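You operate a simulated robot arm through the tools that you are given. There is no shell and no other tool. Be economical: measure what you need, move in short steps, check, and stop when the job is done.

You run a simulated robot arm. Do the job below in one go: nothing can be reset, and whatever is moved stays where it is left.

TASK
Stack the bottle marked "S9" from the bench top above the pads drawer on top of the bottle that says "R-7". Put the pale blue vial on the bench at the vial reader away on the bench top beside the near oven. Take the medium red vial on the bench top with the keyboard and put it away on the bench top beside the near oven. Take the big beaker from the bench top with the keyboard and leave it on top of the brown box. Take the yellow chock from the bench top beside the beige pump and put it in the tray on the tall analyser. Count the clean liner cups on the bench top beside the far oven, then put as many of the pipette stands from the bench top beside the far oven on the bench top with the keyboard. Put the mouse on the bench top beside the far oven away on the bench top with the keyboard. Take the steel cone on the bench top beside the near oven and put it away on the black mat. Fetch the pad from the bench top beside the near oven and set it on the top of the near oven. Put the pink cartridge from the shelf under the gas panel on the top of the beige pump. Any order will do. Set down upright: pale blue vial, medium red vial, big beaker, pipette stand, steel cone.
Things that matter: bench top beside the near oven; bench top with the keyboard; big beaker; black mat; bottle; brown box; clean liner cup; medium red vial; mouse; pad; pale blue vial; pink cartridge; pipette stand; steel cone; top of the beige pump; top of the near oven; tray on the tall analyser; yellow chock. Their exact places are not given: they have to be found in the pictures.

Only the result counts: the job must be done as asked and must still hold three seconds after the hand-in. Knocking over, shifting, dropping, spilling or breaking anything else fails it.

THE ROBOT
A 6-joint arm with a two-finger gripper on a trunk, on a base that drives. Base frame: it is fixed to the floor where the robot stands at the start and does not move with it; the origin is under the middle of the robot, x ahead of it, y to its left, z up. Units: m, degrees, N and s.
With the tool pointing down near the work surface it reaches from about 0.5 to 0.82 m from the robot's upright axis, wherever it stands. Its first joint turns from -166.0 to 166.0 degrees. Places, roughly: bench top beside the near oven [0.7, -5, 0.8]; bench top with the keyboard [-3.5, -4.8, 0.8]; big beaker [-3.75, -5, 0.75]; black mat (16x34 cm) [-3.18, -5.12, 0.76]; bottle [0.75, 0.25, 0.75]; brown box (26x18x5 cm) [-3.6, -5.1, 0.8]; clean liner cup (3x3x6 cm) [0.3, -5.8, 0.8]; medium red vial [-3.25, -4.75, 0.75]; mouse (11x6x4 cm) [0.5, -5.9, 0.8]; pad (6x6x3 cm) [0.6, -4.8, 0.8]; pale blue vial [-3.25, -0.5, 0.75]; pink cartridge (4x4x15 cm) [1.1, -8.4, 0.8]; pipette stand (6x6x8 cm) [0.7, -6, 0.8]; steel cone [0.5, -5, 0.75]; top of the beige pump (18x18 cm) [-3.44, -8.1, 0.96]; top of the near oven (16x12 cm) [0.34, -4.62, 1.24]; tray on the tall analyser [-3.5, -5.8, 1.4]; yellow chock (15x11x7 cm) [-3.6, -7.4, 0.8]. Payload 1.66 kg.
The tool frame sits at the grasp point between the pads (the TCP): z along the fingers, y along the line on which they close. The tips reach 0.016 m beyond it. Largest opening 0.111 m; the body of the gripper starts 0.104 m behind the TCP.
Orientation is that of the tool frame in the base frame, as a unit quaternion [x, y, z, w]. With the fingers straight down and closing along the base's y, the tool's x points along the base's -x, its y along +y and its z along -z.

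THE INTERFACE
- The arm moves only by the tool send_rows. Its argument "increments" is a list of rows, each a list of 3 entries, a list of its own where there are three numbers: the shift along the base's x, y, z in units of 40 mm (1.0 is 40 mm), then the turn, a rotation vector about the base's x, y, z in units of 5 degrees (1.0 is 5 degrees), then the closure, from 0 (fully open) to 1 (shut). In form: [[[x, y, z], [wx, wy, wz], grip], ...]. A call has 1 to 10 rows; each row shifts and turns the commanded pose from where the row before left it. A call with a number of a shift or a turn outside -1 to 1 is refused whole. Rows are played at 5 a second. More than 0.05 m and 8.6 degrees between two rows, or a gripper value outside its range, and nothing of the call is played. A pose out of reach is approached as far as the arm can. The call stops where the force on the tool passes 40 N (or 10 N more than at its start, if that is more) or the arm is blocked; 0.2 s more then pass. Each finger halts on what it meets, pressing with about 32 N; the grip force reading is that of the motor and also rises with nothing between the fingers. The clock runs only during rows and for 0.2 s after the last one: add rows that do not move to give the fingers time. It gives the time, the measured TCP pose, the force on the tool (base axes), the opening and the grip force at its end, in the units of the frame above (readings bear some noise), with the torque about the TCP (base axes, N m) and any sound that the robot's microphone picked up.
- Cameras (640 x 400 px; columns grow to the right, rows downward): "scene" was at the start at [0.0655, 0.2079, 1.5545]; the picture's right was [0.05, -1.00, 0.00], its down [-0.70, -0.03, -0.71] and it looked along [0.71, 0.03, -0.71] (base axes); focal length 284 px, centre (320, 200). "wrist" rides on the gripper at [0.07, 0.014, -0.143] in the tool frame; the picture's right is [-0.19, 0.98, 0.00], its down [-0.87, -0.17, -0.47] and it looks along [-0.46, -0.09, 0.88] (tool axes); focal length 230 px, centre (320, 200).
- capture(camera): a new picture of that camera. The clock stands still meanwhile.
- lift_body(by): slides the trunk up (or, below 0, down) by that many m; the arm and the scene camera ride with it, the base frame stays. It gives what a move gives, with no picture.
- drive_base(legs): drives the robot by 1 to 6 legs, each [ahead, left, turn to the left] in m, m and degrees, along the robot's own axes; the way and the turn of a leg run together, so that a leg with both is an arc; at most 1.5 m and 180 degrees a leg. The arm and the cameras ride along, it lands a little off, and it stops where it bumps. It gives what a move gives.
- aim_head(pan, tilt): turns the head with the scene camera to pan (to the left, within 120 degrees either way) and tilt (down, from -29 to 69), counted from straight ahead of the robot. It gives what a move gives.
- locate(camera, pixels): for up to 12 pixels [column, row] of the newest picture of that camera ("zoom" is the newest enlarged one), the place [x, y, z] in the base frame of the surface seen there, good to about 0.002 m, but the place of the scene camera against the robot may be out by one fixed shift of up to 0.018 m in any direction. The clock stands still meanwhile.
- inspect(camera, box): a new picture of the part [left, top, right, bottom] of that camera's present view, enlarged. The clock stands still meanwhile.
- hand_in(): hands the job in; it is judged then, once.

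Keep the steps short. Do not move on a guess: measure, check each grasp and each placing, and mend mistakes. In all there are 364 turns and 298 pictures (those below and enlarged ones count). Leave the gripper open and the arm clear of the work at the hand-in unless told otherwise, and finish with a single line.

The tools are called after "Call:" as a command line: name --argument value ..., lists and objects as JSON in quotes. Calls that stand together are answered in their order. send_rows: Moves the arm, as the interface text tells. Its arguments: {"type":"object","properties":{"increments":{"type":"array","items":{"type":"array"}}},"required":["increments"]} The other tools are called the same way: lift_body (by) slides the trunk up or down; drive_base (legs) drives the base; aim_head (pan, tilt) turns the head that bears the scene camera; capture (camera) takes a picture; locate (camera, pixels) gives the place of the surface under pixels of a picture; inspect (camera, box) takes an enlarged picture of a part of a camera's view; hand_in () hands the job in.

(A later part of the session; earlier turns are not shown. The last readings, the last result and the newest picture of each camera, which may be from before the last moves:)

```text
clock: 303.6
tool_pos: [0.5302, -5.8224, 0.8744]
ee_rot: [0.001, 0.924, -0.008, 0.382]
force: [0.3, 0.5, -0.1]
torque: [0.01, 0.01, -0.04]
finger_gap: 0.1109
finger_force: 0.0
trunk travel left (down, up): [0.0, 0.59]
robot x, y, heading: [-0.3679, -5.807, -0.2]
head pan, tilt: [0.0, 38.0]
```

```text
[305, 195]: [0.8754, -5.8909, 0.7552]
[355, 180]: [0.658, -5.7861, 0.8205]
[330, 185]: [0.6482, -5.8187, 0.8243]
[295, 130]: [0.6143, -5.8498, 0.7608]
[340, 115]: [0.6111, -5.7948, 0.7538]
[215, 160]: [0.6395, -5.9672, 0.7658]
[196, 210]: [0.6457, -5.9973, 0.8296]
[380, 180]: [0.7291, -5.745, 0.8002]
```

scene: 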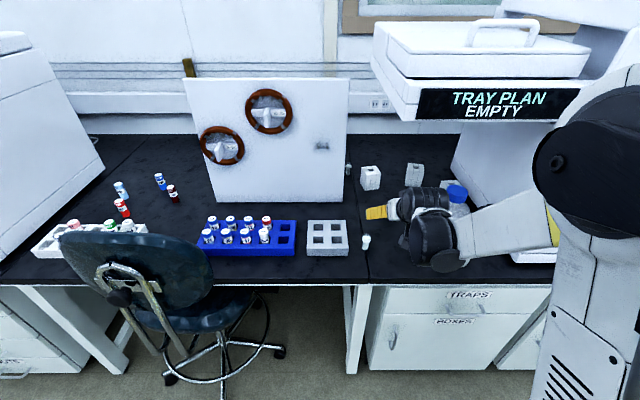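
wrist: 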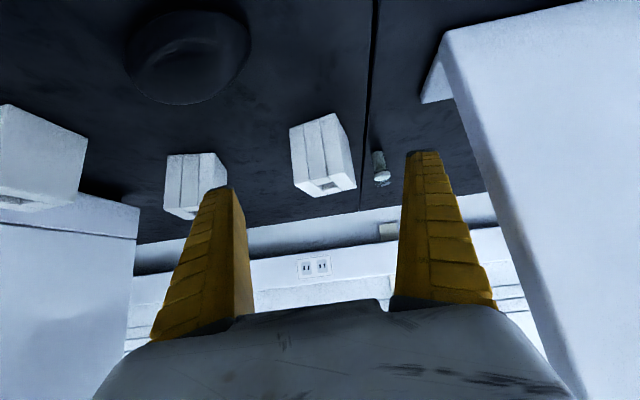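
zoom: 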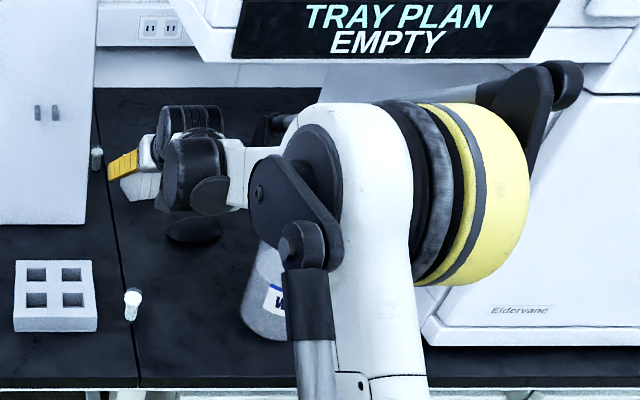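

The forearm passes the roof edge at z≈1.11 (roof 1.205), so there's room. I'll advance over stand 1 (0.639, -5.822) with a 5° yaw and then descend.

Call:
send_rows --increments '[[[0.9, 0, 0], [0, 0, 1], 0], [[0.9, 0, 0], [0, 0, 0], 0], [[0.9, 0, 0], [0, 0, 0], 0], [[0.02, 0, 0], [0, 0, 0], 0]]'

Call:
capture --camera "wrist"

Call:
inspect --camera "scene" --box '[320, 90, 600, 290]'

```text
clock: 304.6
tool_pos: [0.6395, -5.8226, 0.8739]
ee_rot: [-0.039, 0.923, 0.009, 0.383]
force: [-0.3, -0.3, -0.4]
torque: [-0.01, 0.0, -0.04]
finger_gap: 0.1107
finger_force: 0.1
trunk travel left (down, up): [0.0, 0.59]
robot x, y, heading: [-0.3684, -5.8115, -0.0]
head pan, tilt: [0.0, 38.0]
```

```text
175 pictures are left
```

wrist: 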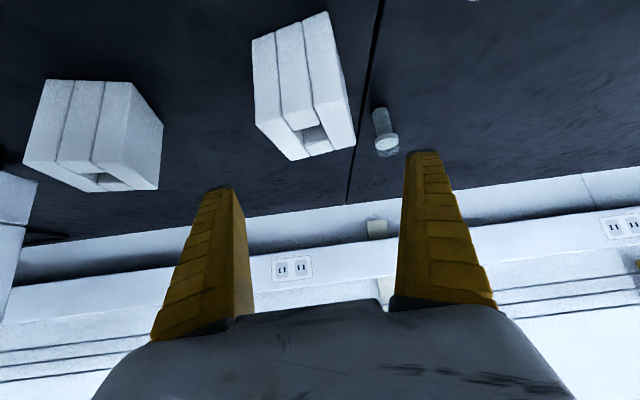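

```text
2.00 times, centred on (460, 190) of scene
```

zoom: 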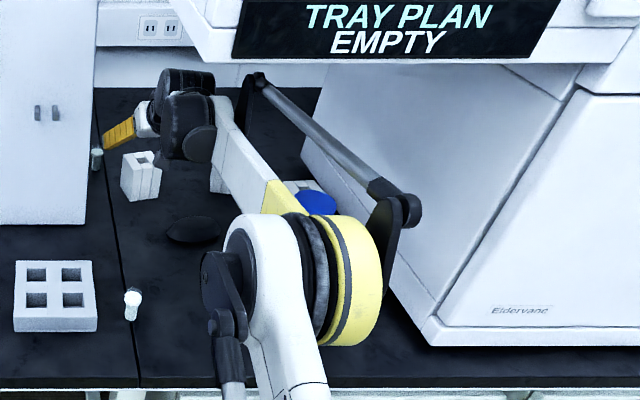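

Call:
locate --camera "zoom" --pixels '[[240, 160], [265, 195], [300, 220], [360, 250], [355, 330], [330, 345], [370, 190], [410, 200], [316, 200], [330, 150], [215, 180]]'

```text
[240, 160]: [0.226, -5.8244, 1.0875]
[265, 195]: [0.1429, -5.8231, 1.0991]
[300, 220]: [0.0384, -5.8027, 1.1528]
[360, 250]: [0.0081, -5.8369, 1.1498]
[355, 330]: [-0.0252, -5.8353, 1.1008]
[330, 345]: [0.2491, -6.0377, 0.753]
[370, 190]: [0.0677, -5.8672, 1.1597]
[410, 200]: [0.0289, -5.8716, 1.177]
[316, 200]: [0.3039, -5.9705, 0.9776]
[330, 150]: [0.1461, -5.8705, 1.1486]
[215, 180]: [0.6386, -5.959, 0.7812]
```

Call:
locate --camera "wrist" --pixels '[[258, 126], [345, 100], [354, 142], [303, 157], [290, 158], [252, 42], [326, 14], [315, 135]]'

```text
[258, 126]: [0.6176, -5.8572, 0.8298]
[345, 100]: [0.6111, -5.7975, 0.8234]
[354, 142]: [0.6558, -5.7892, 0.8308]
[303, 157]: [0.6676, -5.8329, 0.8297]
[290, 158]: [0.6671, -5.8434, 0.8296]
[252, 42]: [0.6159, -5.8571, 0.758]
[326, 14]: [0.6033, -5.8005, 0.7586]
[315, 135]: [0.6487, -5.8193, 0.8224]
```

Stand 1 is centred under the fingers at (0.637, -5.822). Descending to z≈0.80.

Call:
send_rows --increments '[[[0, 0, -0.45], [0, 0, 0.4], 0], [[0, 0, -0.45], [0, 0, 0.4], 0], [[0, 0, -0.45], [0, 0, 0], 0], [[0, 0, -0.45], [0, 0, 0], 0], [[0, 0, 0], [0, 0, 0], 0]]'

Call:
capture --camera "wrist"

```text
clock: 305.8
tool_pos: [0.6378, -5.821, 0.8011]
ee_rot: [-0.072, 0.921, 0.022, 0.382]
force: [-0.7, -0.3, 0.0]
torque: [-0.02, -0.01, -0.02]
finger_gap: 0.1108
finger_force: 0.1
trunk travel left (down, up): [0.0, 0.59]
robot x, y, heading: [-0.3722, -5.8122, 0.1]
head pan, tilt: [0.0, 38.0]
```

```text
173 pictures are left
```

wrist: 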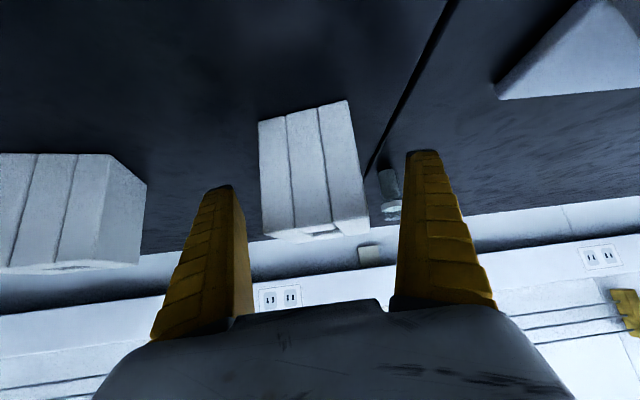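

The stand lies between the fingers. I'll close and lift slightly.

Call:
send_rows --increments '[[[0, 0, 0], [0, 0, 0], 1], [[0, 0, 0], [0, 0, 0], 1], [[0, 0, 0], [0, 0, 0], 1], [[0, 0, 0], [0, 0, 0], 1], [[0, 0, 0.1], [0, 0, 0], 1], [[0, 0, 0.2], [0, 0, 0], 1], [[0, 0, 0.3], [0, 0, 0], 1], [[0, 0, 0.4], [0, 0, 0], 1], [[0, 0, 0], [0, 0, 0], 1]]'

Call:
capture --camera "wrist"

```text
clock: 307.8
tool_pos: [0.6381, -5.8229, 0.842]
ee_rot: [-0.072, 0.921, 0.023, 0.382]
force: [-0.9, -0.4, -2.0]
torque: [0.02, -0.02, 0.0]
finger_gap: 0.0577
finger_force: 32.4
trunk travel left (down, up): [0.0, 0.59]
robot x, y, heading: [-0.3668, -5.809, -0.2]
head pan, tilt: [0.0, 38.0]
```

```text
172 pictures are left
```

wrist: 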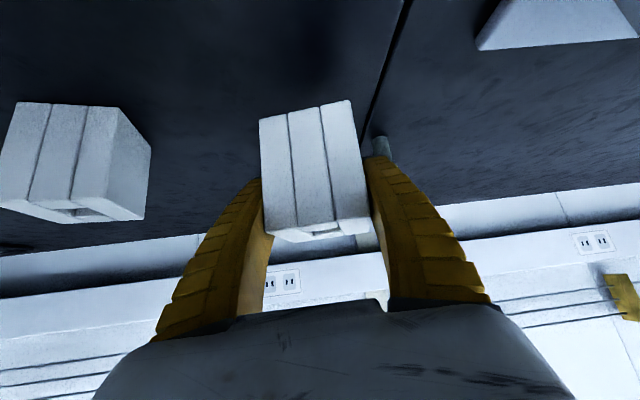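

Held (2 N). I'll raise to z 0.87, draw back along -x, then reverse the base out.

Call:
send_rows --increments '[[[0, 0, 0.4], [0, 0, 0], 1], [[0, 0, 0.3], [0, 0, 0], 1], [[-0.5, 0, 0], [0, 0, 0], 1], [[-0.8, 0, 0], [0, 0, -0.9], 1], [[-0.9, 0, 0.05], [0, 0, -0.9], 1], [[-0.9, 0, 0.05], [0, 0, 0], 1], [[-0.9, 0, 0.05], [0, 0, 0], 1], [[-0.9, 0, 0.05], [0, 0, 0], 1], [[-0.9, 0, 0.05], [0, 0, 0], 1], [[-0.9, 0, 0.05], [0, 0, 0], 1]]'

Call:
drive_base --legs '[[-0.5, 0, 0]]'

Call:
capture --camera "wrist"

Call:
capture --camera "scene"

```text
clock: 310.0
tool_pos: [0.3689, -5.8226, 0.8822]
ee_rot: [0.001, 0.924, -0.008, 0.382]
force: [0.1, 0.0, -3.4]
torque: [0.05, 0.0, 0.01]
finger_gap: 0.0577
finger_force: 32.0
trunk travel left (down, up): [0.0, 0.59]
robot x, y, heading: [-0.363, -5.8103, -0.1]
head pan, tilt: [0.0, 38.0]
```

```text
clock: 312.9
tool_pos: [-0.1388, -5.8218, 0.8812]
ee_rot: [0.0, 0.924, -0.007, 0.382]
force: [0.0, 0.0, -2.8]
torque: [0.02, 0.0, -0.03]
finger_gap: 0.0578
finger_force: 31.9
trunk travel left (down, up): [0.0, 0.59]
robot x, y, heading: [-0.8781, -5.8093, -0.1]
head pan, tilt: [0.0, 38.0]
```

```text
171 pictures are left
```

wrist: 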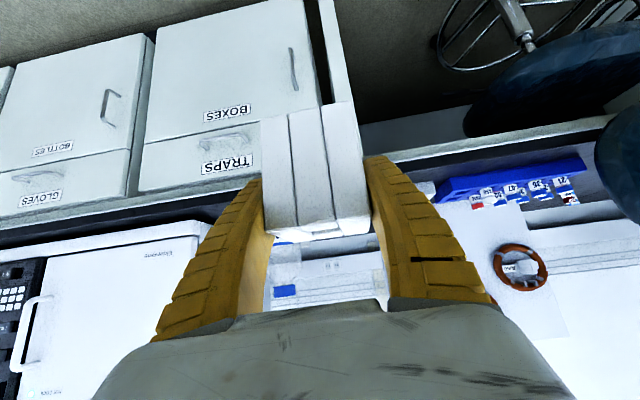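

```text
170 pictures are left
```

scene: 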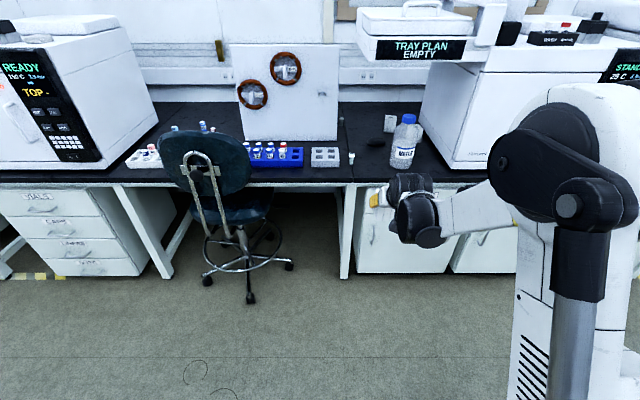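

Stand 1 is out. I'll raise the trunk a little, back up, turn around and go to the keyboard bench.

Call:
lift_body --by 0.15

Call:
drive_base --legs '[[-0.35, 0, 0], [0, 0, 90], [0, 0, 90], [0, -0.97, 0]]'

```text
clock: 314.7
tool_pos: [-0.1395, -5.8219, 1.0321]
ee_rot: [0.001, 0.924, -0.008, 0.383]
force: [0.5, 0.5, -2.2]
torque: [0.04, -0.03, 0.01]
finger_gap: 0.0579
finger_force: 32.0
trunk travel left (down, up): [-0.15, 0.44]
robot x, y, heading: [-0.8727, -5.813, -0.1]
head pan, tilt: [0.0, 38.0]
```

```text
clock: 329.3
tool_pos: [-1.9391, -4.7948, 1.0319]
ee_rot: [0.924, -0.01, -0.383, -0.011]
force: [-0.2, 0.6, -2.8]
torque: [0.0, -0.03, 0.02]
finger_gap: 0.0577
finger_force: 32.1
trunk travel left (down, up): [-0.15, 0.44]
robot x, y, heading: [-1.1978, -4.8194, 178.7]
head pan, tilt: [0.0, 38.0]
```

Call:
drive_base --legs '[[0.6, 0.0, 1.3], [0.61, 0.02, 0]]'

Call:
aim_head --pan -8 --tilt 42

Call:
capture --camera "scene"

Call:
capture --camera "wrist"

```text
clock: 335.7
tool_pos: [-3.1479, -4.8439, 1.0322]
ee_rot: [0.924, 0.006, -0.383, -0.005]
force: [0.3, -0.4, -2.1]
torque: [0.02, 0.02, 0.03]
finger_gap: 0.0576
finger_force: 31.9
trunk travel left (down, up): [-0.15, 0.44]
robot x, y, heading: [-2.4057, -4.8418, -179.5]
head pan, tilt: [0.0, 38.0]
```

```text
clock: 336.4
tool_pos: [-3.1466, -4.845, 1.0315]
ee_rot: [0.924, 0.007, -0.383, -0.004]
force: [-0.3, -0.2, -2.1]
torque: [-0.03, 0.02, 0.04]
finger_gap: 0.0579
finger_force: 31.4
trunk travel left (down, up): [-0.15, 0.44]
robot x, y, heading: [-2.4113, -4.843, -179.4]
head pan, tilt: [-8.0, 42.0]
```

```text
169 pictures are left
```

scene: 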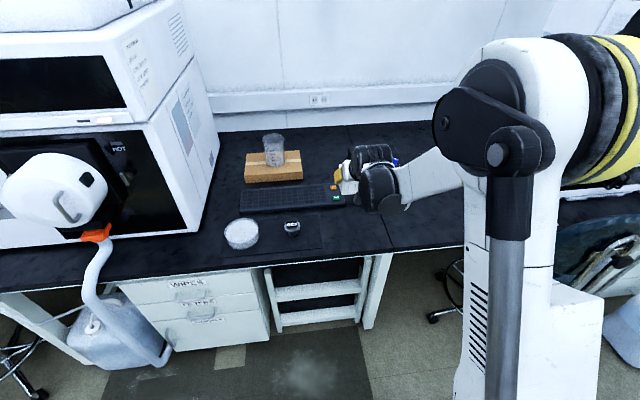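

```text
168 pictures are left
```

wrist: 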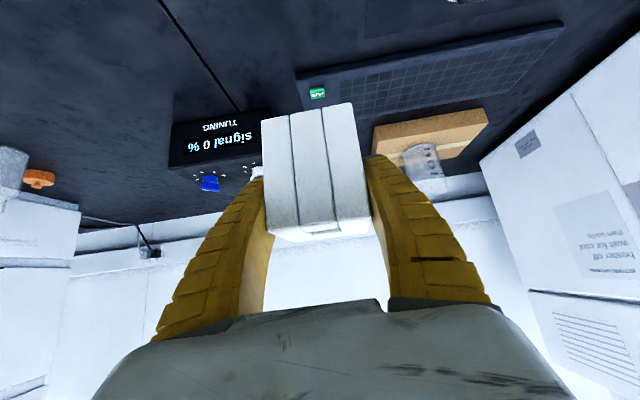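

I'll place stand 1 at (-3.16, -4.845), lowering to about 6 mm above the bench.

Call:
send_rows --increments '[[[-0.3, 0, -0.9], [0, 0, 0], 1], [[0, 0, -1], [0, 0, 0], 1], [[0, 0, -1], [0, 0, 0], 1], [[0, 0, -1], [0, 0, 0], 1], [[0, 0, -1], [0, 0, 0], 1], [[0, 0, -0.6], [0, 0, 0], 1], [[0, 0, -0.1], [0, 0, 0], 1], [[0, 0, 0], [0, 0, 0], 1]]'

Call:
inspect --camera "scene" --box '[280, 130, 460, 280]'

```text
clock: 338.2
tool_pos: [-3.1596, -4.8461, 0.8078]
ee_rot: [0.924, 0.007, -0.383, -0.005]
force: [0.3, 0.7, -2.7]
torque: [0.01, 0.02, -0.02]
finger_gap: 0.0576
finger_force: 31.8
trunk travel left (down, up): [-0.15, 0.44]
robot x, y, heading: [-2.4142, -4.8404, -179.3]
head pan, tilt: [-8.0, 42.0]
```

```text
2.67 times, centred on (370, 205) of scene
```

zoom: 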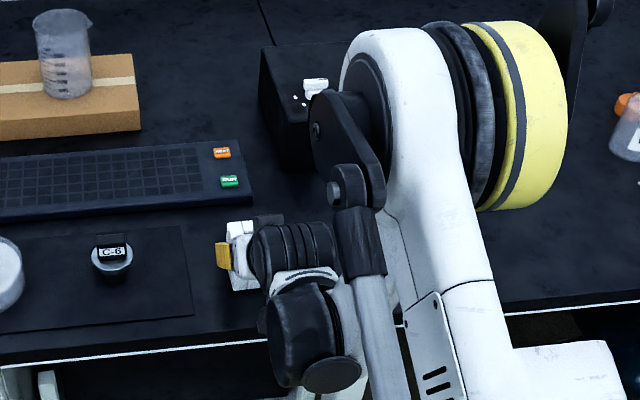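

Call:
send_rows --increments '[[[0, 0, -0.05], [0, 0, 0], 1], [[0, 0, -0.05], [0, 0, 0], 1], [[0, 0, 0], [0, 0, 0], 1]]'

Call:
send_rows --increments '[[[0, 0, -0.03], [0, 0, 0], 1], [[0, 0, -0.03], [0, 0, 0], 1], [[0, 0, 0], [0, 0, 0], 1]]'

```text
clock: 339.0
tool_pos: [-3.1607, -4.8457, 0.8033]
ee_rot: [0.923, 0.006, -0.384, -0.005]
force: [-0.5, -0.4, -2.1]
torque: [0.0, 0.0, 0.0]
finger_gap: 0.0576
finger_force: 31.9
trunk travel left (down, up): [-0.15, 0.44]
robot x, y, heading: [-2.4116, -4.8411, -179.0]
head pan, tilt: [-8.0, 42.0]
```

```text
clock: 339.8
tool_pos: [-3.159, -4.8448, 0.8033]
ee_rot: [0.923, 0.007, -0.384, -0.004]
force: [-4.9, -0.7, 11.3]
torque: [0.36, -0.09, 0.11]
finger_gap: 0.0577
finger_force: 32.4
trunk travel left (down, up): [-0.15, 0.44]
robot x, y, heading: [-2.4107, -4.8453, -179.2]
head pan, tilt: [-8.0, 42.0]
```

Contact. I'll ease, open fully and withdraw along the tool axis.

Call:
send_rows --increments '[[[0, 0, 0.02], [0, 0, 0], 1], [[0, 0, 0], [0, 0, 0], 0.3], [[0, 0, 0], [0, 0, 0], 0], [[0, 0, 0], [0, 0, 0], 0], [[0.3, 0, 0.3], [0, 0, 0], 0], [[0.6, 0, 0.6], [0, 0, 0], 0], [[0.7, 0, 0.7], [0, 0, 0], 0], [[0.7, 0, 0.7], [0, 0, 0], 0], [[0.7, 0, 0.7], [0, 0, 0], 0]]'

Call:
capture --camera "wrist"

```text
clock: 341.8
tool_pos: [-3.0388, -4.8447, 0.924]
ee_rot: [0.924, 0.007, -0.382, -0.004]
force: [-0.3, -0.1, -0.3]
torque: [-0.03, 0.02, 0.01]
finger_gap: 0.1107
finger_force: 0.1
trunk travel left (down, up): [-0.15, 0.44]
robot x, y, heading: [-2.4127, -4.8431, -179.3]
head pan, tilt: [-8.0, 42.0]
```

```text
166 pictures are left
```

wrist: 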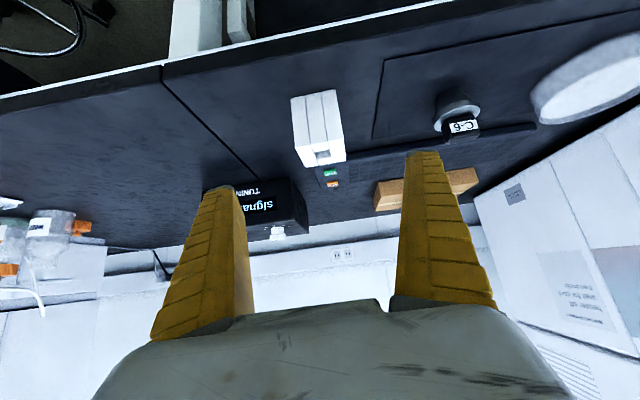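

Stand 1 stands on the keyboard bench. I'll return for stand 2.

Call:
drive_base --legs '[[-1.15, 0, 0], [0, 0, 90], [0, 0, 90], [0, -0.76, 0], [0.5, 0, 0]]'

Call:
lift_body --by -0.15

```text
clock: 361.8
tool_pos: [-0.055, -5.5063, 0.924]
ee_rot: [-0.031, 0.924, 0.006, 0.381]
force: [-0.4, 0.2, -0.1]
torque: [0.01, 0.02, 0.0]
finger_gap: 0.1108
finger_force: 0.0
trunk travel left (down, up): [-0.15, 0.44]
robot x, y, heading: [-0.688, -5.5428, 4.1]
head pan, tilt: [-8.0, 42.0]
```

```text
clock: 363.5
tool_pos: [-0.0586, -5.5066, 0.7734]
ee_rot: [-0.031, 0.924, 0.006, 0.382]
force: [0.3, -0.5, 0.4]
torque: [-0.03, -0.01, 0.02]
finger_gap: 0.1105
finger_force: 0.1
trunk travel left (down, up): [0.0, 0.59]
robot x, y, heading: [-0.6866, -5.5398, 3.9]
head pan, tilt: [-8.0, 42.0]
```

Call:
send_rows --increments '[[[0, 0, 0.7], [0, 0, 0], 0], [[0, 0, 0.9], [0, 0, 0], 0], [[0, 0, 0.9], [0, 0, 0], 0]]'

Call:
drive_base --legs '[[0, 0, -19], [0.41, 0.028, 0]]'

Call:
aim_head --pan 15 --tilt 42

Call:
capture --camera "scene"

Call:
capture --camera "wrist"

```text
clock: 364.3
tool_pos: [-0.0573, -5.5048, 0.8743]
ee_rot: [-0.031, 0.924, 0.006, 0.382]
force: [0.6, -0.4, 0.2]
torque: [-0.02, 0.04, 0.03]
finger_gap: 0.1111
finger_force: 0.1
trunk travel left (down, up): [0.0, 0.59]
robot x, y, heading: [-0.6854, -5.5439, 3.7]
head pan, tilt: [-8.0, 42.0]
```

```text
clock: 367.9
tool_pos: [0.32, -5.7958, 0.8741]
ee_rot: [0.124, 0.916, -0.059, 0.378]
force: [0.2, -0.2, -0.6]
torque: [0.03, -0.04, 0.01]
finger_gap: 0.1108
finger_force: 0.0
trunk travel left (down, up): [0.0, 0.59]
robot x, y, heading: [-0.2883, -5.6198, -15.4]
head pan, tilt: [-8.0, 42.0]
```

```text
clock: 368.8
tool_pos: [0.3207, -5.7956, 0.8739]
ee_rot: [0.125, 0.916, -0.059, 0.378]
force: [-0.3, 0.4, 0.2]
torque: [-0.03, -0.01, 0.0]
finger_gap: 0.111
finger_force: 0.1
trunk travel left (down, up): [0.0, 0.59]
robot x, y, heading: [-0.2903, -5.6239, -15.5]
head pan, tilt: [15.0, 42.0]
```

```text
165 pictures are left
```

scene: 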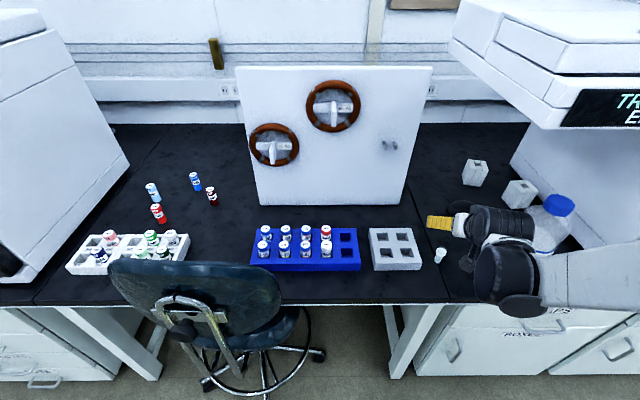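

```text
164 pictures are left
```

wrist: 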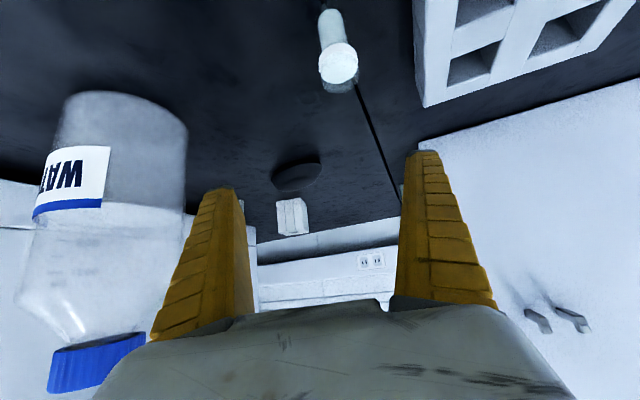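

The path to stand 2 is clear of the bottle. I'll advance about half-way and check.

Call:
send_rows --increments '[[[0.93, -0.5, 0], [0, 0, 0], 0], [[0.93, -0.5, 0], [0, 0, 0], 0], [[0.93, -0.5, 0], [0, 0, 0], 0], [[0.93, -0.58, 0], [0, 0, 0], 0], [[0.93, -0.58, 0], [0, 0, 0], 0], [[0.93, -0.58, 0], [0, 0, 0], 0]]'

Call:
capture --camera "wrist"

Call:
capture --camera "scene"

```text
clock: 370.2
tool_pos: [0.5419, -5.9255, 0.8743]
ee_rot: [0.124, 0.916, -0.058, 0.377]
force: [-0.3, -0.4, -0.1]
torque: [0.01, 0.02, 0.0]
finger_gap: 0.1109
finger_force: 0.1
trunk travel left (down, up): [0.0, 0.59]
robot x, y, heading: [-0.2852, -5.6201, -15.3]
head pan, tilt: [15.0, 42.0]
```

```text
163 pictures are left
```

wrist: 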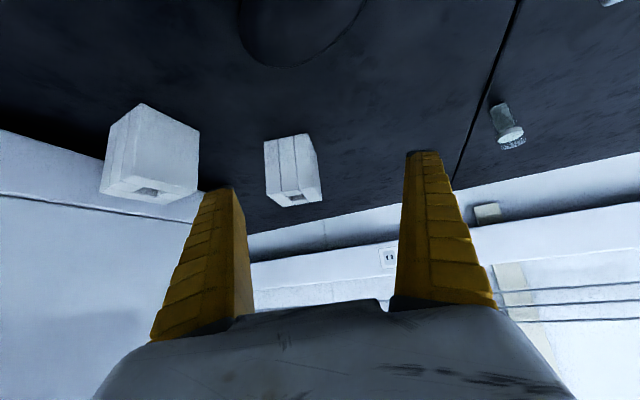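

```text
162 pictures are left
```

scene: 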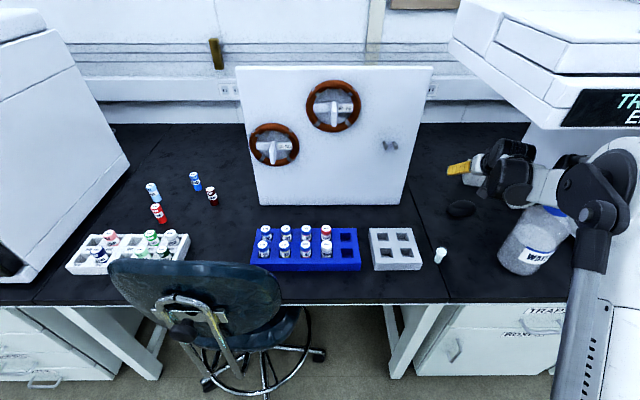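

Call:
locate --camera "scene" --pixels '[[545, 180], [552, 195], [540, 205], [570, 165], [600, 175], [620, 160], [548, 213], [515, 150], [510, 190], [590, 230]]'

Call:
inspect --camera "scene" --box '[440, 100, 640, 290]'

Call:
locate --camera "wrist" --pixels '[[265, 193], [321, 196], [280, 206], [305, 185], [264, 142], [308, 133], [291, 195]]'

```text
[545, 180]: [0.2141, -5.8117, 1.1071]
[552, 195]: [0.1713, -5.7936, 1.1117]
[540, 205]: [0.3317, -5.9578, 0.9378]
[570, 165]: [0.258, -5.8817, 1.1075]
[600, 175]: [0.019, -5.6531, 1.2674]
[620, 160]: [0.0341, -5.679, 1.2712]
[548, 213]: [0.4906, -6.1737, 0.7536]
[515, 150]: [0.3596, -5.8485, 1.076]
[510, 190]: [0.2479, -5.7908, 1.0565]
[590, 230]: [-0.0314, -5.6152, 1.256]
```

```text
2.11 times, centred on (540, 195) of scene
```

zoom: 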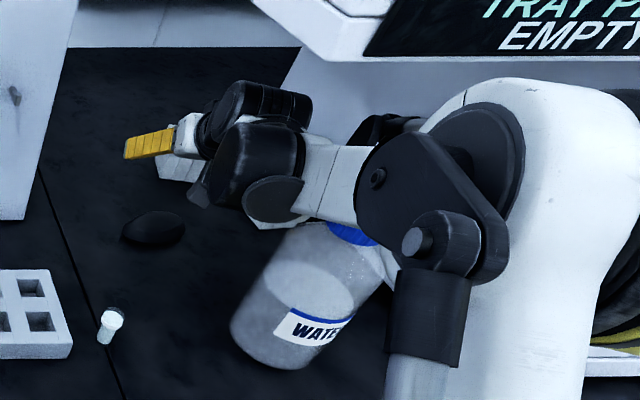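

```text
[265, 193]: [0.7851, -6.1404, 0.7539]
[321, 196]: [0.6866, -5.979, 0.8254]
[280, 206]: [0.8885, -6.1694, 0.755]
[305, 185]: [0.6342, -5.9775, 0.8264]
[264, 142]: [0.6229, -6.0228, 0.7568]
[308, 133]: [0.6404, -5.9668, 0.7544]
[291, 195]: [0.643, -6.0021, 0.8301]
```

Clear of the bottle's cap by a few cm. Stand 2's centre is (0.657, -6.003), yaw -17°. I'll advance over it.

Call:
send_rows --increments '[[[0.72, -0.48, 0], [0, 0, 0], 0], [[0.72, -0.48, 0], [0, 0, 0], 0], [[0.72, -0.48, 0], [0, 0, 0], 0], [[0.72, -0.5, 0], [0, 0, 0], 0], [[0, 0, 0], [0, 0, 0], 0]]'

Call:
capture --camera "wrist"

Call:
capture --camera "scene"

```text
clock: 371.4
tool_pos: [0.657, -6.0023, 0.873]
ee_rot: [0.123, 0.916, -0.058, 0.377]
force: [-0.3, -0.7, 0.5]
torque: [0.01, 0.0, -0.01]
finger_gap: 0.1107
finger_force: 0.1
trunk travel left (down, up): [0.0, 0.59]
robot x, y, heading: [-0.284, -5.6221, -15.6]
head pan, tilt: [15.0, 42.0]
```

```text
160 pictures are left
```

wrist: 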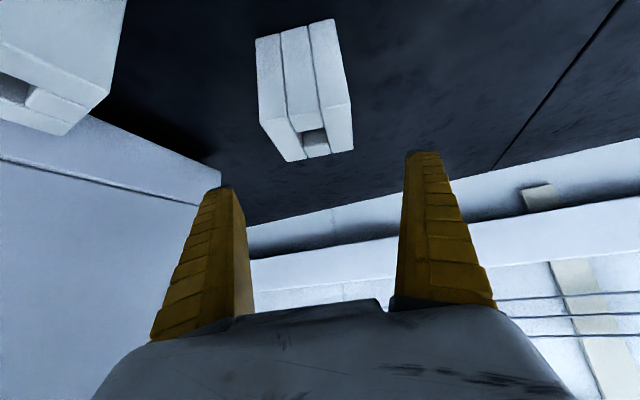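

```text
159 pictures are left
```

scene: 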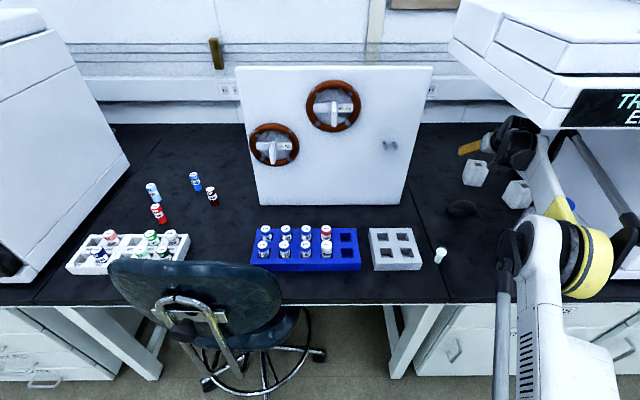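

Call:
inspect --camera "scene" --box '[440, 100, 640, 320]'

Call:
locate --camera "scene" --pixels '[[600, 265], [575, 295], [558, 225], [571, 204], [540, 190], [595, 170], [630, 220], [545, 215], [590, 235], [520, 160], [605, 290]]'

```text
1.82 times, centred on (540, 210) of scene
```

zoom: 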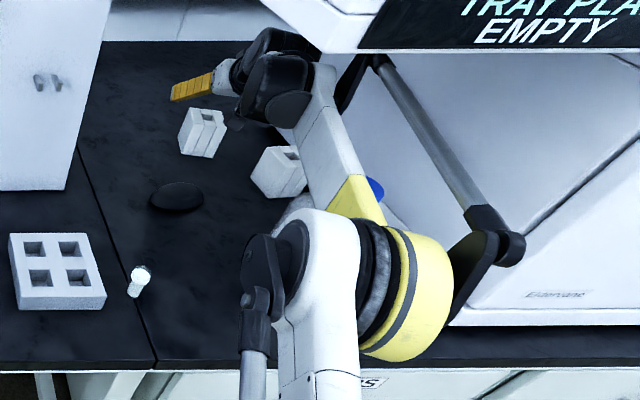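

```text
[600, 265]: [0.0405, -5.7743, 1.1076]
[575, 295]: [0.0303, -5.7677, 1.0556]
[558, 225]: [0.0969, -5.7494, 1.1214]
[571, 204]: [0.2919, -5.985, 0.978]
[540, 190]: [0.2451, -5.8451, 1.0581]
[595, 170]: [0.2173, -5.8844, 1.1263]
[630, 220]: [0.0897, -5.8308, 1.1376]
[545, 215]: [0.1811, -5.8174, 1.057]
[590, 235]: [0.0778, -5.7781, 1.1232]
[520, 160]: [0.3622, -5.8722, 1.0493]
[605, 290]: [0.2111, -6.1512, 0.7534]
```

The forearm runs close to the bottle's shoulder, so I'll keep it high: trunk up 0.05, and grip the stand near its top (TCP 0.825).

Call:
lift_body --by 0.05

Call:
send_rows --increments '[[[0, 0, -0.6], [0, 0, 0], 0], [[0, 0, -0.6], [0, 0, 0], 0], [[0, 0, -0.6], [0, 0, 0], 0], [[0, 0, 0], [0, 0, 0], 0]]'

Call:
inspect --camera "scene" --box '[440, 100, 640, 320]'

Call:
capture --camera "wrist"

```text
clock: 372.3
tool_pos: [0.6579, -6.0022, 0.9227]
ee_rot: [0.123, 0.916, -0.058, 0.378]
force: [-0.4, 0.5, -0.1]
torque: [0.01, 0.04, 0.02]
finger_gap: 0.111
finger_force: 0.0
trunk travel left (down, up): [-0.05, 0.54]
robot x, y, heading: [-0.289, -5.6251, -15.7]
head pan, tilt: [15.0, 42.0]
```

```text
clock: 373.3
tool_pos: [0.6576, -6.002, 0.8517]
ee_rot: [0.124, 0.916, -0.058, 0.377]
force: [0.3, 0.0, -0.7]
torque: [-0.03, -0.04, 0.02]
finger_gap: 0.111
finger_force: 0.1
trunk travel left (down, up): [-0.05, 0.54]
robot x, y, heading: [-0.2863, -5.624, -15.3]
head pan, tilt: [15.0, 42.0]
```

```text
1.82 times, centred on (540, 210) of scene
```

zoom: 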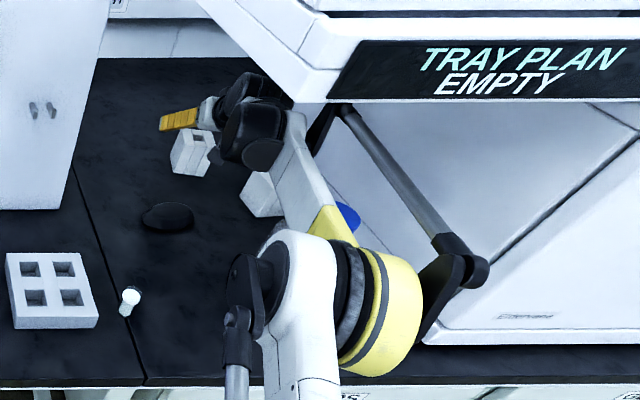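

```text
156 pictures are left
```

wrist: 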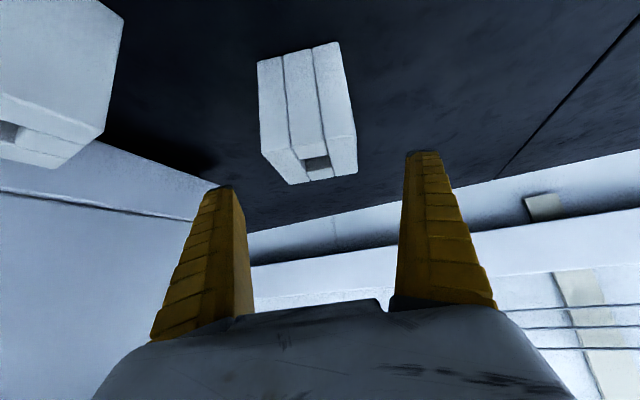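

Call:
send_rows --increments '[[[0, 0, -0.4], [0, 0, 0], 0], [[0, 0, -0.4], [0, 0, 0], 0], [[0, 0, 0], [0, 0, 0], 0]]'

Call:
capture --camera "scene"

Call:
locate --camera "scene" --pixels '[[545, 200], [550, 215], [530, 180], [572, 218]]'

```text
clock: 374.1
tool_pos: [0.65, -6.0006, 0.8215]
ee_rot: [0.123, 0.916, -0.058, 0.378]
force: [0.0, 0.0, 1.0]
torque: [-0.01, 0.01, 0.03]
finger_gap: 0.1108
finger_force: 0.1
out of reach, approached as far as the arm can: row 1, 2
trunk travel left (down, up): [-0.05, 0.54]
robot x, y, heading: [-0.2848, -5.6228, -15.5]
head pan, tilt: [15.0, 42.0]
```

```text
155 pictures are left
```

scene: 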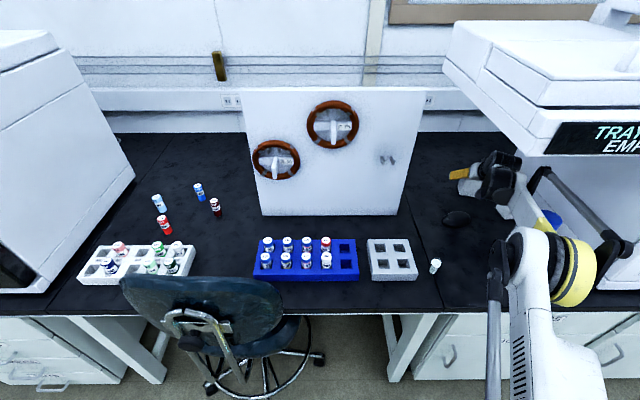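

```text
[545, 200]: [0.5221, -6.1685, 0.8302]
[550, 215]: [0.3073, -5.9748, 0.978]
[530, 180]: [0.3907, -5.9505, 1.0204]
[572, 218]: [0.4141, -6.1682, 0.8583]
```

Slightly out of reach, but the fingers straddle the stand (x 0.650 against 0.657). No contact forces. Closing.

Call:
send_rows --increments '[[[0, 0, 0], [0, 0, 0], 1], [[0, 0, 0], [0, 0, 0], 1], [[0, 0, 0], [0, 0, 0], 1], [[0, 0, 0], [0, 0, 0], 1]]'

Call:
capture --camera "wrist"

```text
clock: 375.1
tool_pos: [0.6508, -5.9992, 0.8219]
ee_rot: [0.124, 0.915, -0.059, 0.378]
force: [-1.7, 0.1, 1.7]
torque: [0.11, 0.04, 0.04]
finger_gap: 0.0578
finger_force: 32.0
trunk travel left (down, up): [-0.05, 0.54]
robot x, y, heading: [-0.2861, -5.6231, -15.6]
head pan, tilt: [15.0, 42.0]
```

```text
154 pictures are left
```

wrist: 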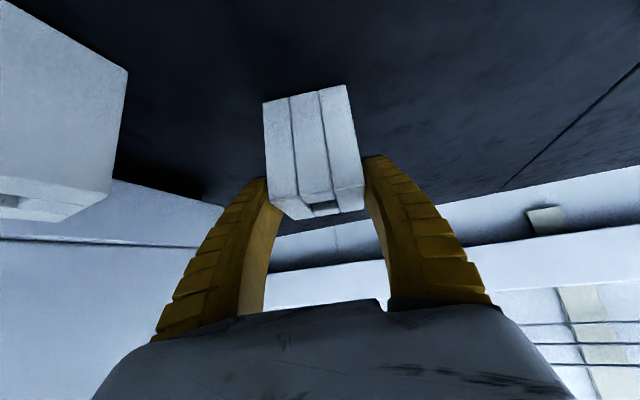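

Gripped. I'll lift gently.

Call:
send_rows --increments '[[[0, 0, 0.1], [0, 0, 0], 1], [[0, 0, 0.2], [0, 0, 0], 1], [[0, 0, 0.3], [0, 0, 0], 1], [[0, 0, 0.4], [0, 0, 0], 1], [[0, 0, 0.4], [0, 0, 0], 1], [[0, 0, 0.4], [0, 0, 0], 1], [[0, 0, 0], [0, 0, 0], 1]]'

Call:
capture --camera "wrist"

```text
clock: 376.7
tool_pos: [0.6505, -5.999, 0.8954]
ee_rot: [0.124, 0.916, -0.059, 0.378]
force: [-0.2, -0.2, -2.6]
torque: [0.04, 0.01, -0.01]
finger_gap: 0.0577
finger_force: 32.0
trunk travel left (down, up): [-0.05, 0.54]
robot x, y, heading: [-0.2873, -5.6233, -15.3]
head pan, tilt: [15.0, 42.0]
```

```text
153 pictures are left
```

wrist: 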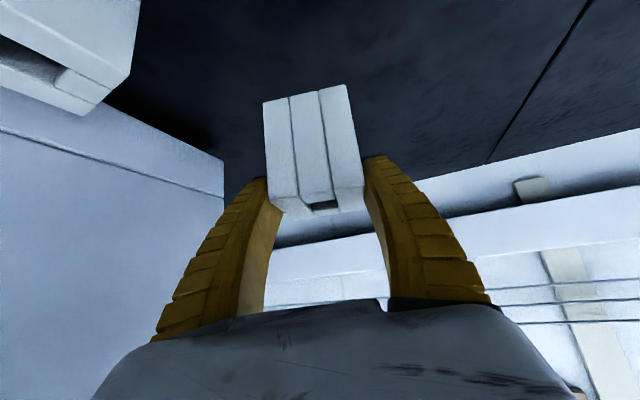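

Held (2.6 N). I'll retrace the path out.

Call:
send_rows --increments '[[[-0.5, 0.33, 0.1], [0, 0, 0], 1], [[-0.72, 0.48, 0.1], [0, 0, 0], 1], [[-0.72, 0.48, 0], [0, 0, 0], 1], [[-0.75, 0.5, 0], [0, 0, 0], 1], [[-0.93, 0.55, 0], [0, 0, 0], 1], [[-0.93, 0.55, 0], [0, 0, 0], 1], [[-0.93, 0.55, 0], [0, 0, 0], 1], [[-0.93, 0.55, 0], [0, 0, 0], 1], [[-0.93, 0.55, 0], [0, 0, 0], 1], [[-0.9, 0.55, 0], [0, 0, 0], 1]]'

Call:
drive_base --legs '[[-0.6, 0, 0]]'

Call:
aim_head --pan 10 --tilt 38

Call:
capture --camera "scene"

```text
clock: 378.9
tool_pos: [0.3206, -5.7951, 0.9023]
ee_rot: [0.124, 0.916, -0.058, 0.377]
force: [-0.1, 0.0, -2.2]
torque: [0.02, 0.0, -0.03]
finger_gap: 0.0577
finger_force: 31.8
trunk travel left (down, up): [-0.05, 0.54]
robot x, y, heading: [-0.2832, -5.627, -15.3]
head pan, tilt: [15.0, 42.0]
```

```text
clock: 382.3
tool_pos: [-0.2583, -5.639, 0.9031]
ee_rot: [0.128, 0.916, -0.06, 0.376]
force: [0.5, 0.5, -3.0]
torque: [0.03, 0.02, 0.03]
finger_gap: 0.0577
finger_force: 31.8
trunk travel left (down, up): [-0.05, 0.54]
robot x, y, heading: [-0.8618, -5.465, -15.8]
head pan, tilt: [15.0, 42.0]
```

```text
clock: 382.9
tool_pos: [-0.2582, -5.64, 0.9038]
ee_rot: [0.129, 0.915, -0.061, 0.377]
force: [0.1, -0.3, -3.0]
torque: [0.06, 0.03, -0.03]
finger_gap: 0.0575
finger_force: 32.5
trunk travel left (down, up): [-0.05, 0.54]
robot x, y, heading: [-0.8672, -5.4614, -15.9]
head pan, tilt: [10.0, 38.0]
```

```text
152 pictures are left
```

scene: 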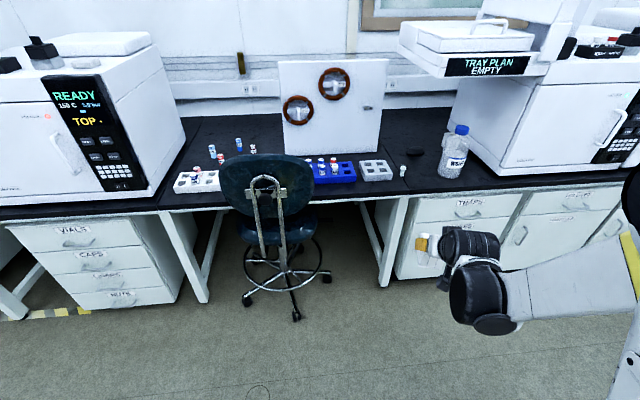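

All undisturbed. Next to the keyboard bench for stand 2's placing at about (-3.16, -4.68).

Call:
lift_body --by 0.1

Call:
drive_base --legs '[[-0.3, 0, 16], [0, 0, 90], [0, 0, 90], [0, -0.72, 0]]'

```text
clock: 384.3
tool_pos: [-0.259, -5.6398, 1.0026]
ee_rot: [0.128, 0.916, -0.06, 0.376]
force: [-0.2, -0.2, -2.5]
torque: [0.01, -0.03, 0.02]
finger_gap: 0.0576
finger_force: 32.5
trunk travel left (down, up): [-0.15, 0.44]
robot x, y, heading: [-0.8642, -5.4615, -16.1]
head pan, tilt: [10.0, 38.0]
```

```text
clock: 397.4
tool_pos: [-1.7732, -4.6942, 1.003]
ee_rot: [0.924, -0.006, -0.382, -0.01]
force: [0.5, 0.8, -2.0]
torque: [0.0, -0.04, 0.0]
finger_gap: 0.0576
finger_force: 31.8
trunk travel left (down, up): [-0.15, 0.44]
robot x, y, heading: [-1.1465, -4.7067, 179.2]
head pan, tilt: [10.0, 38.0]
```

Call:
drive_base --legs '[[0.65, 0, 0.8], [0.62, -0.01, 0]]'

Call:
aim_head --pan -8 --tilt 42

Call:
capture --camera "wrist"

Call:
capture --camera "scene"

```text
clock: 404.1
tool_pos: [-3.048, -4.6817, 1.003]
ee_rot: [0.924, -0.004, -0.381, -0.009]
force: [0.1, 0.3, -3.0]
torque: [0.03, -0.02, 0.0]
finger_gap: 0.0576
finger_force: 31.7
trunk travel left (down, up): [-0.15, 0.44]
robot x, y, heading: [-2.417, -4.6917, 179.4]
head pan, tilt: [10.0, 38.0]
```

```text
clock: 404.9
tool_pos: [-3.0479, -4.6824, 1.0024]
ee_rot: [0.924, -0.004, -0.382, -0.009]
force: [0.1, 0.8, -2.8]
torque: [0.0, -0.03, 0.02]
finger_gap: 0.0576
finger_force: 32.1
trunk travel left (down, up): [-0.15, 0.44]
robot x, y, heading: [-2.4158, -4.6916, 179.5]
head pan, tilt: [-8.0, 42.0]
```

```text
151 pictures are left
```

wrist: 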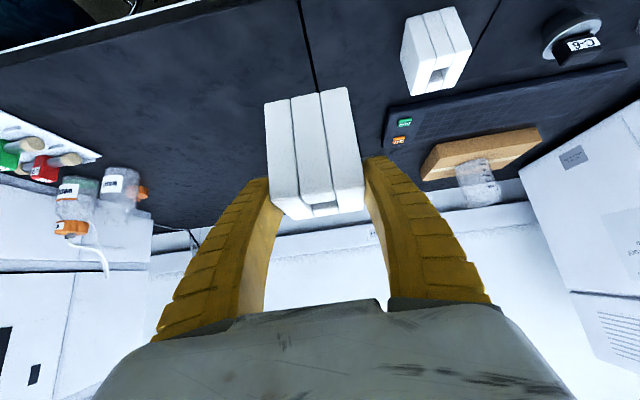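

```text
150 pictures are left
```

scene: 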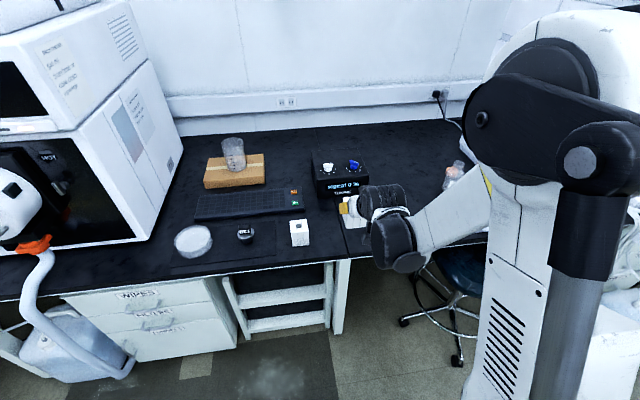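

I'll extend to (-3.16, -4.70) and lower.

Call:
send_rows --increments '[[[-0.7, -0.11, -0.6], [0, 0, 0], 1], [[-0.7, -0.11, -0.7], [0, 0, 0], 1], [[-0.7, -0.11, -0.7], [0, 0, 0], 1], [[-0.7, -0.11, -0.7], [0, 0, 0], 1], [[0, 0, -0.7], [0, 0, 0], 1], [[0, 0, -0.7], [0, 0, 0], 1], [[0, 0, -0.15], [0, 0, 0], 1], [[0, 0, 0], [0, 0, 0], 1]]'

Call:
send_rows --increments '[[[0, 0, -0.05], [0, 0, 0], 1], [[0, 0, -0.04], [0, 0, 0], 1], [[0, 0, 0], [0, 0, 0], 1]]'

Call:
send_rows --increments '[[[0, 0, -0.03], [0, 0, 0], 1], [[0, 0, -0.03], [0, 0, 0], 1], [[0, 0, 0], [0, 0, 0], 1]]'

```text
clock: 406.7
tool_pos: [-3.1598, -4.6995, 0.833]
ee_rot: [0.924, -0.005, -0.381, -0.01]
force: [-0.3, -0.3, -2.1]
torque: [-0.07, 0.0, -0.02]
finger_gap: 0.0576
finger_force: 31.8
trunk travel left (down, up): [-0.15, 0.44]
robot x, y, heading: [-2.4154, -4.6967, 179.5]
head pan, tilt: [-8.0, 42.0]
```

```text
clock: 407.5
tool_pos: [-3.1589, -4.6992, 0.8294]
ee_rot: [0.925, -0.004, -0.38, -0.009]
force: [-0.5, -0.1, -2.7]
torque: [0.0, -0.01, -0.03]
finger_gap: 0.0576
finger_force: 32.3
trunk travel left (down, up): [-0.15, 0.44]
robot x, y, heading: [-2.4164, -4.6936, 179.7]
head pan, tilt: [-8.0, 42.0]
```

```text
clock: 408.3
tool_pos: [-3.1601, -4.6981, 0.8274]
ee_rot: [0.924, -0.004, -0.381, -0.01]
force: [0.3, 0.6, -2.3]
torque: [0.03, 0.0, -0.02]
finger_gap: 0.0575
finger_force: 32.2
trunk travel left (down, up): [-0.15, 0.44]
robot x, y, heading: [-2.413, -4.6944, 179.6]
head pan, tilt: [-8.0, 42.0]
```

Call:
send_rows --increments '[[[0, 0, -0.05], [0, 0, 0], 1], [[0, 0, -0.03], [0, 0, 0], 1], [[0, 0, 0], [0, 0, 0], 1]]'

Call:
send_rows --increments '[[[0, 0, -0.03], [0, 0, 0], 1], [[0, 0, -0.03], [0, 0, 0], 1], [[0, 0, 0], [0, 0, 0], 1]]'

```text
clock: 409.1
tool_pos: [-3.1598, -4.6988, 0.8236]
ee_rot: [0.925, -0.003, -0.381, -0.008]
force: [0.3, 0.0, -2.0]
torque: [0.02, -0.01, 0.01]
finger_gap: 0.0576
finger_force: 31.7
trunk travel left (down, up): [-0.15, 0.44]
robot x, y, heading: [-2.4173, -4.697, 179.7]
head pan, tilt: [-8.0, 42.0]
```

```text
clock: 409.9
tool_pos: [-3.1589, -4.7, 0.8234]
ee_rot: [0.924, -0.004, -0.383, -0.009]
force: [-3.7, 1.1, 7.6]
torque: [0.03, 0.58, -0.07]
finger_gap: 0.0577
finger_force: 31.8
trunk travel left (down, up): [-0.15, 0.44]
robot x, y, heading: [-2.4148, -4.6944, 179.7]
head pan, tilt: [-8.0, 42.0]
```

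Contact. Open and withdraw along the tool axis.

Call:
send_rows --increments '[[[0, 0, 0.01], [0, 0, 0], 1], [[0, 0, 0], [0, 0, 0], 0.3], [[0, 0, 0], [0, 0, 0], 0.2], [[0, 0, 0], [0, 0, 0], 0.2], [[0.3, 0, 0.3], [0, 0, 0], 0.2], [[0.6, 0, 0.6], [0, 0, 0], 0.2], [[0.7, 0, 0.7], [0, 0, 0], 0.2], [[0.7, 0, 0.7], [0, 0, 0], 0], [[0.7, 0, 0.7], [0, 0, 0], 0]]'

Call:
capture --camera "wrist"

Call:
inspect --camera "scene" --box '[190, 120, 430, 280]'

```text
clock: 411.9
tool_pos: [-3.0379, -4.6983, 0.9427]
ee_rot: [0.924, -0.004, -0.381, -0.009]
force: [0.1, 0.5, 0.4]
torque: [-0.02, -0.02, 0.0]
finger_gap: 0.1108
finger_force: 0.1
trunk travel left (down, up): [-0.15, 0.44]
robot x, y, heading: [-2.4164, -4.6953, 179.5]
head pan, tilt: [-8.0, 42.0]
```

```text
149 pictures are left
```

wrist: 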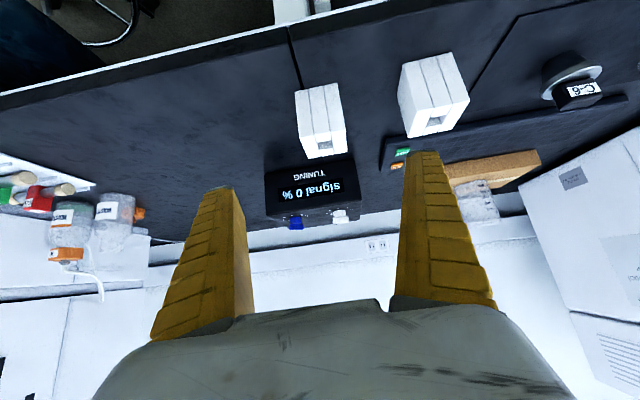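

```text
2.50 times, centred on (310, 200) of scene
```

zoom: 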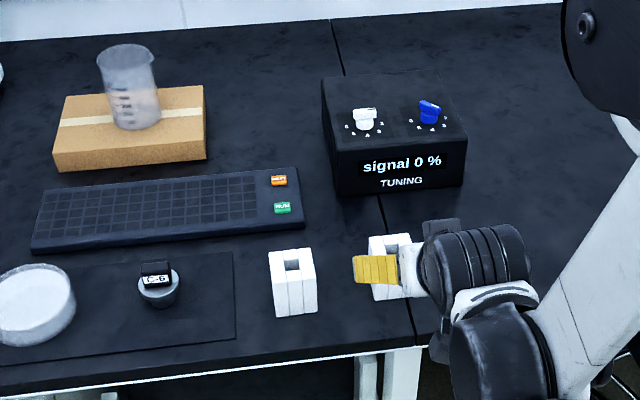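

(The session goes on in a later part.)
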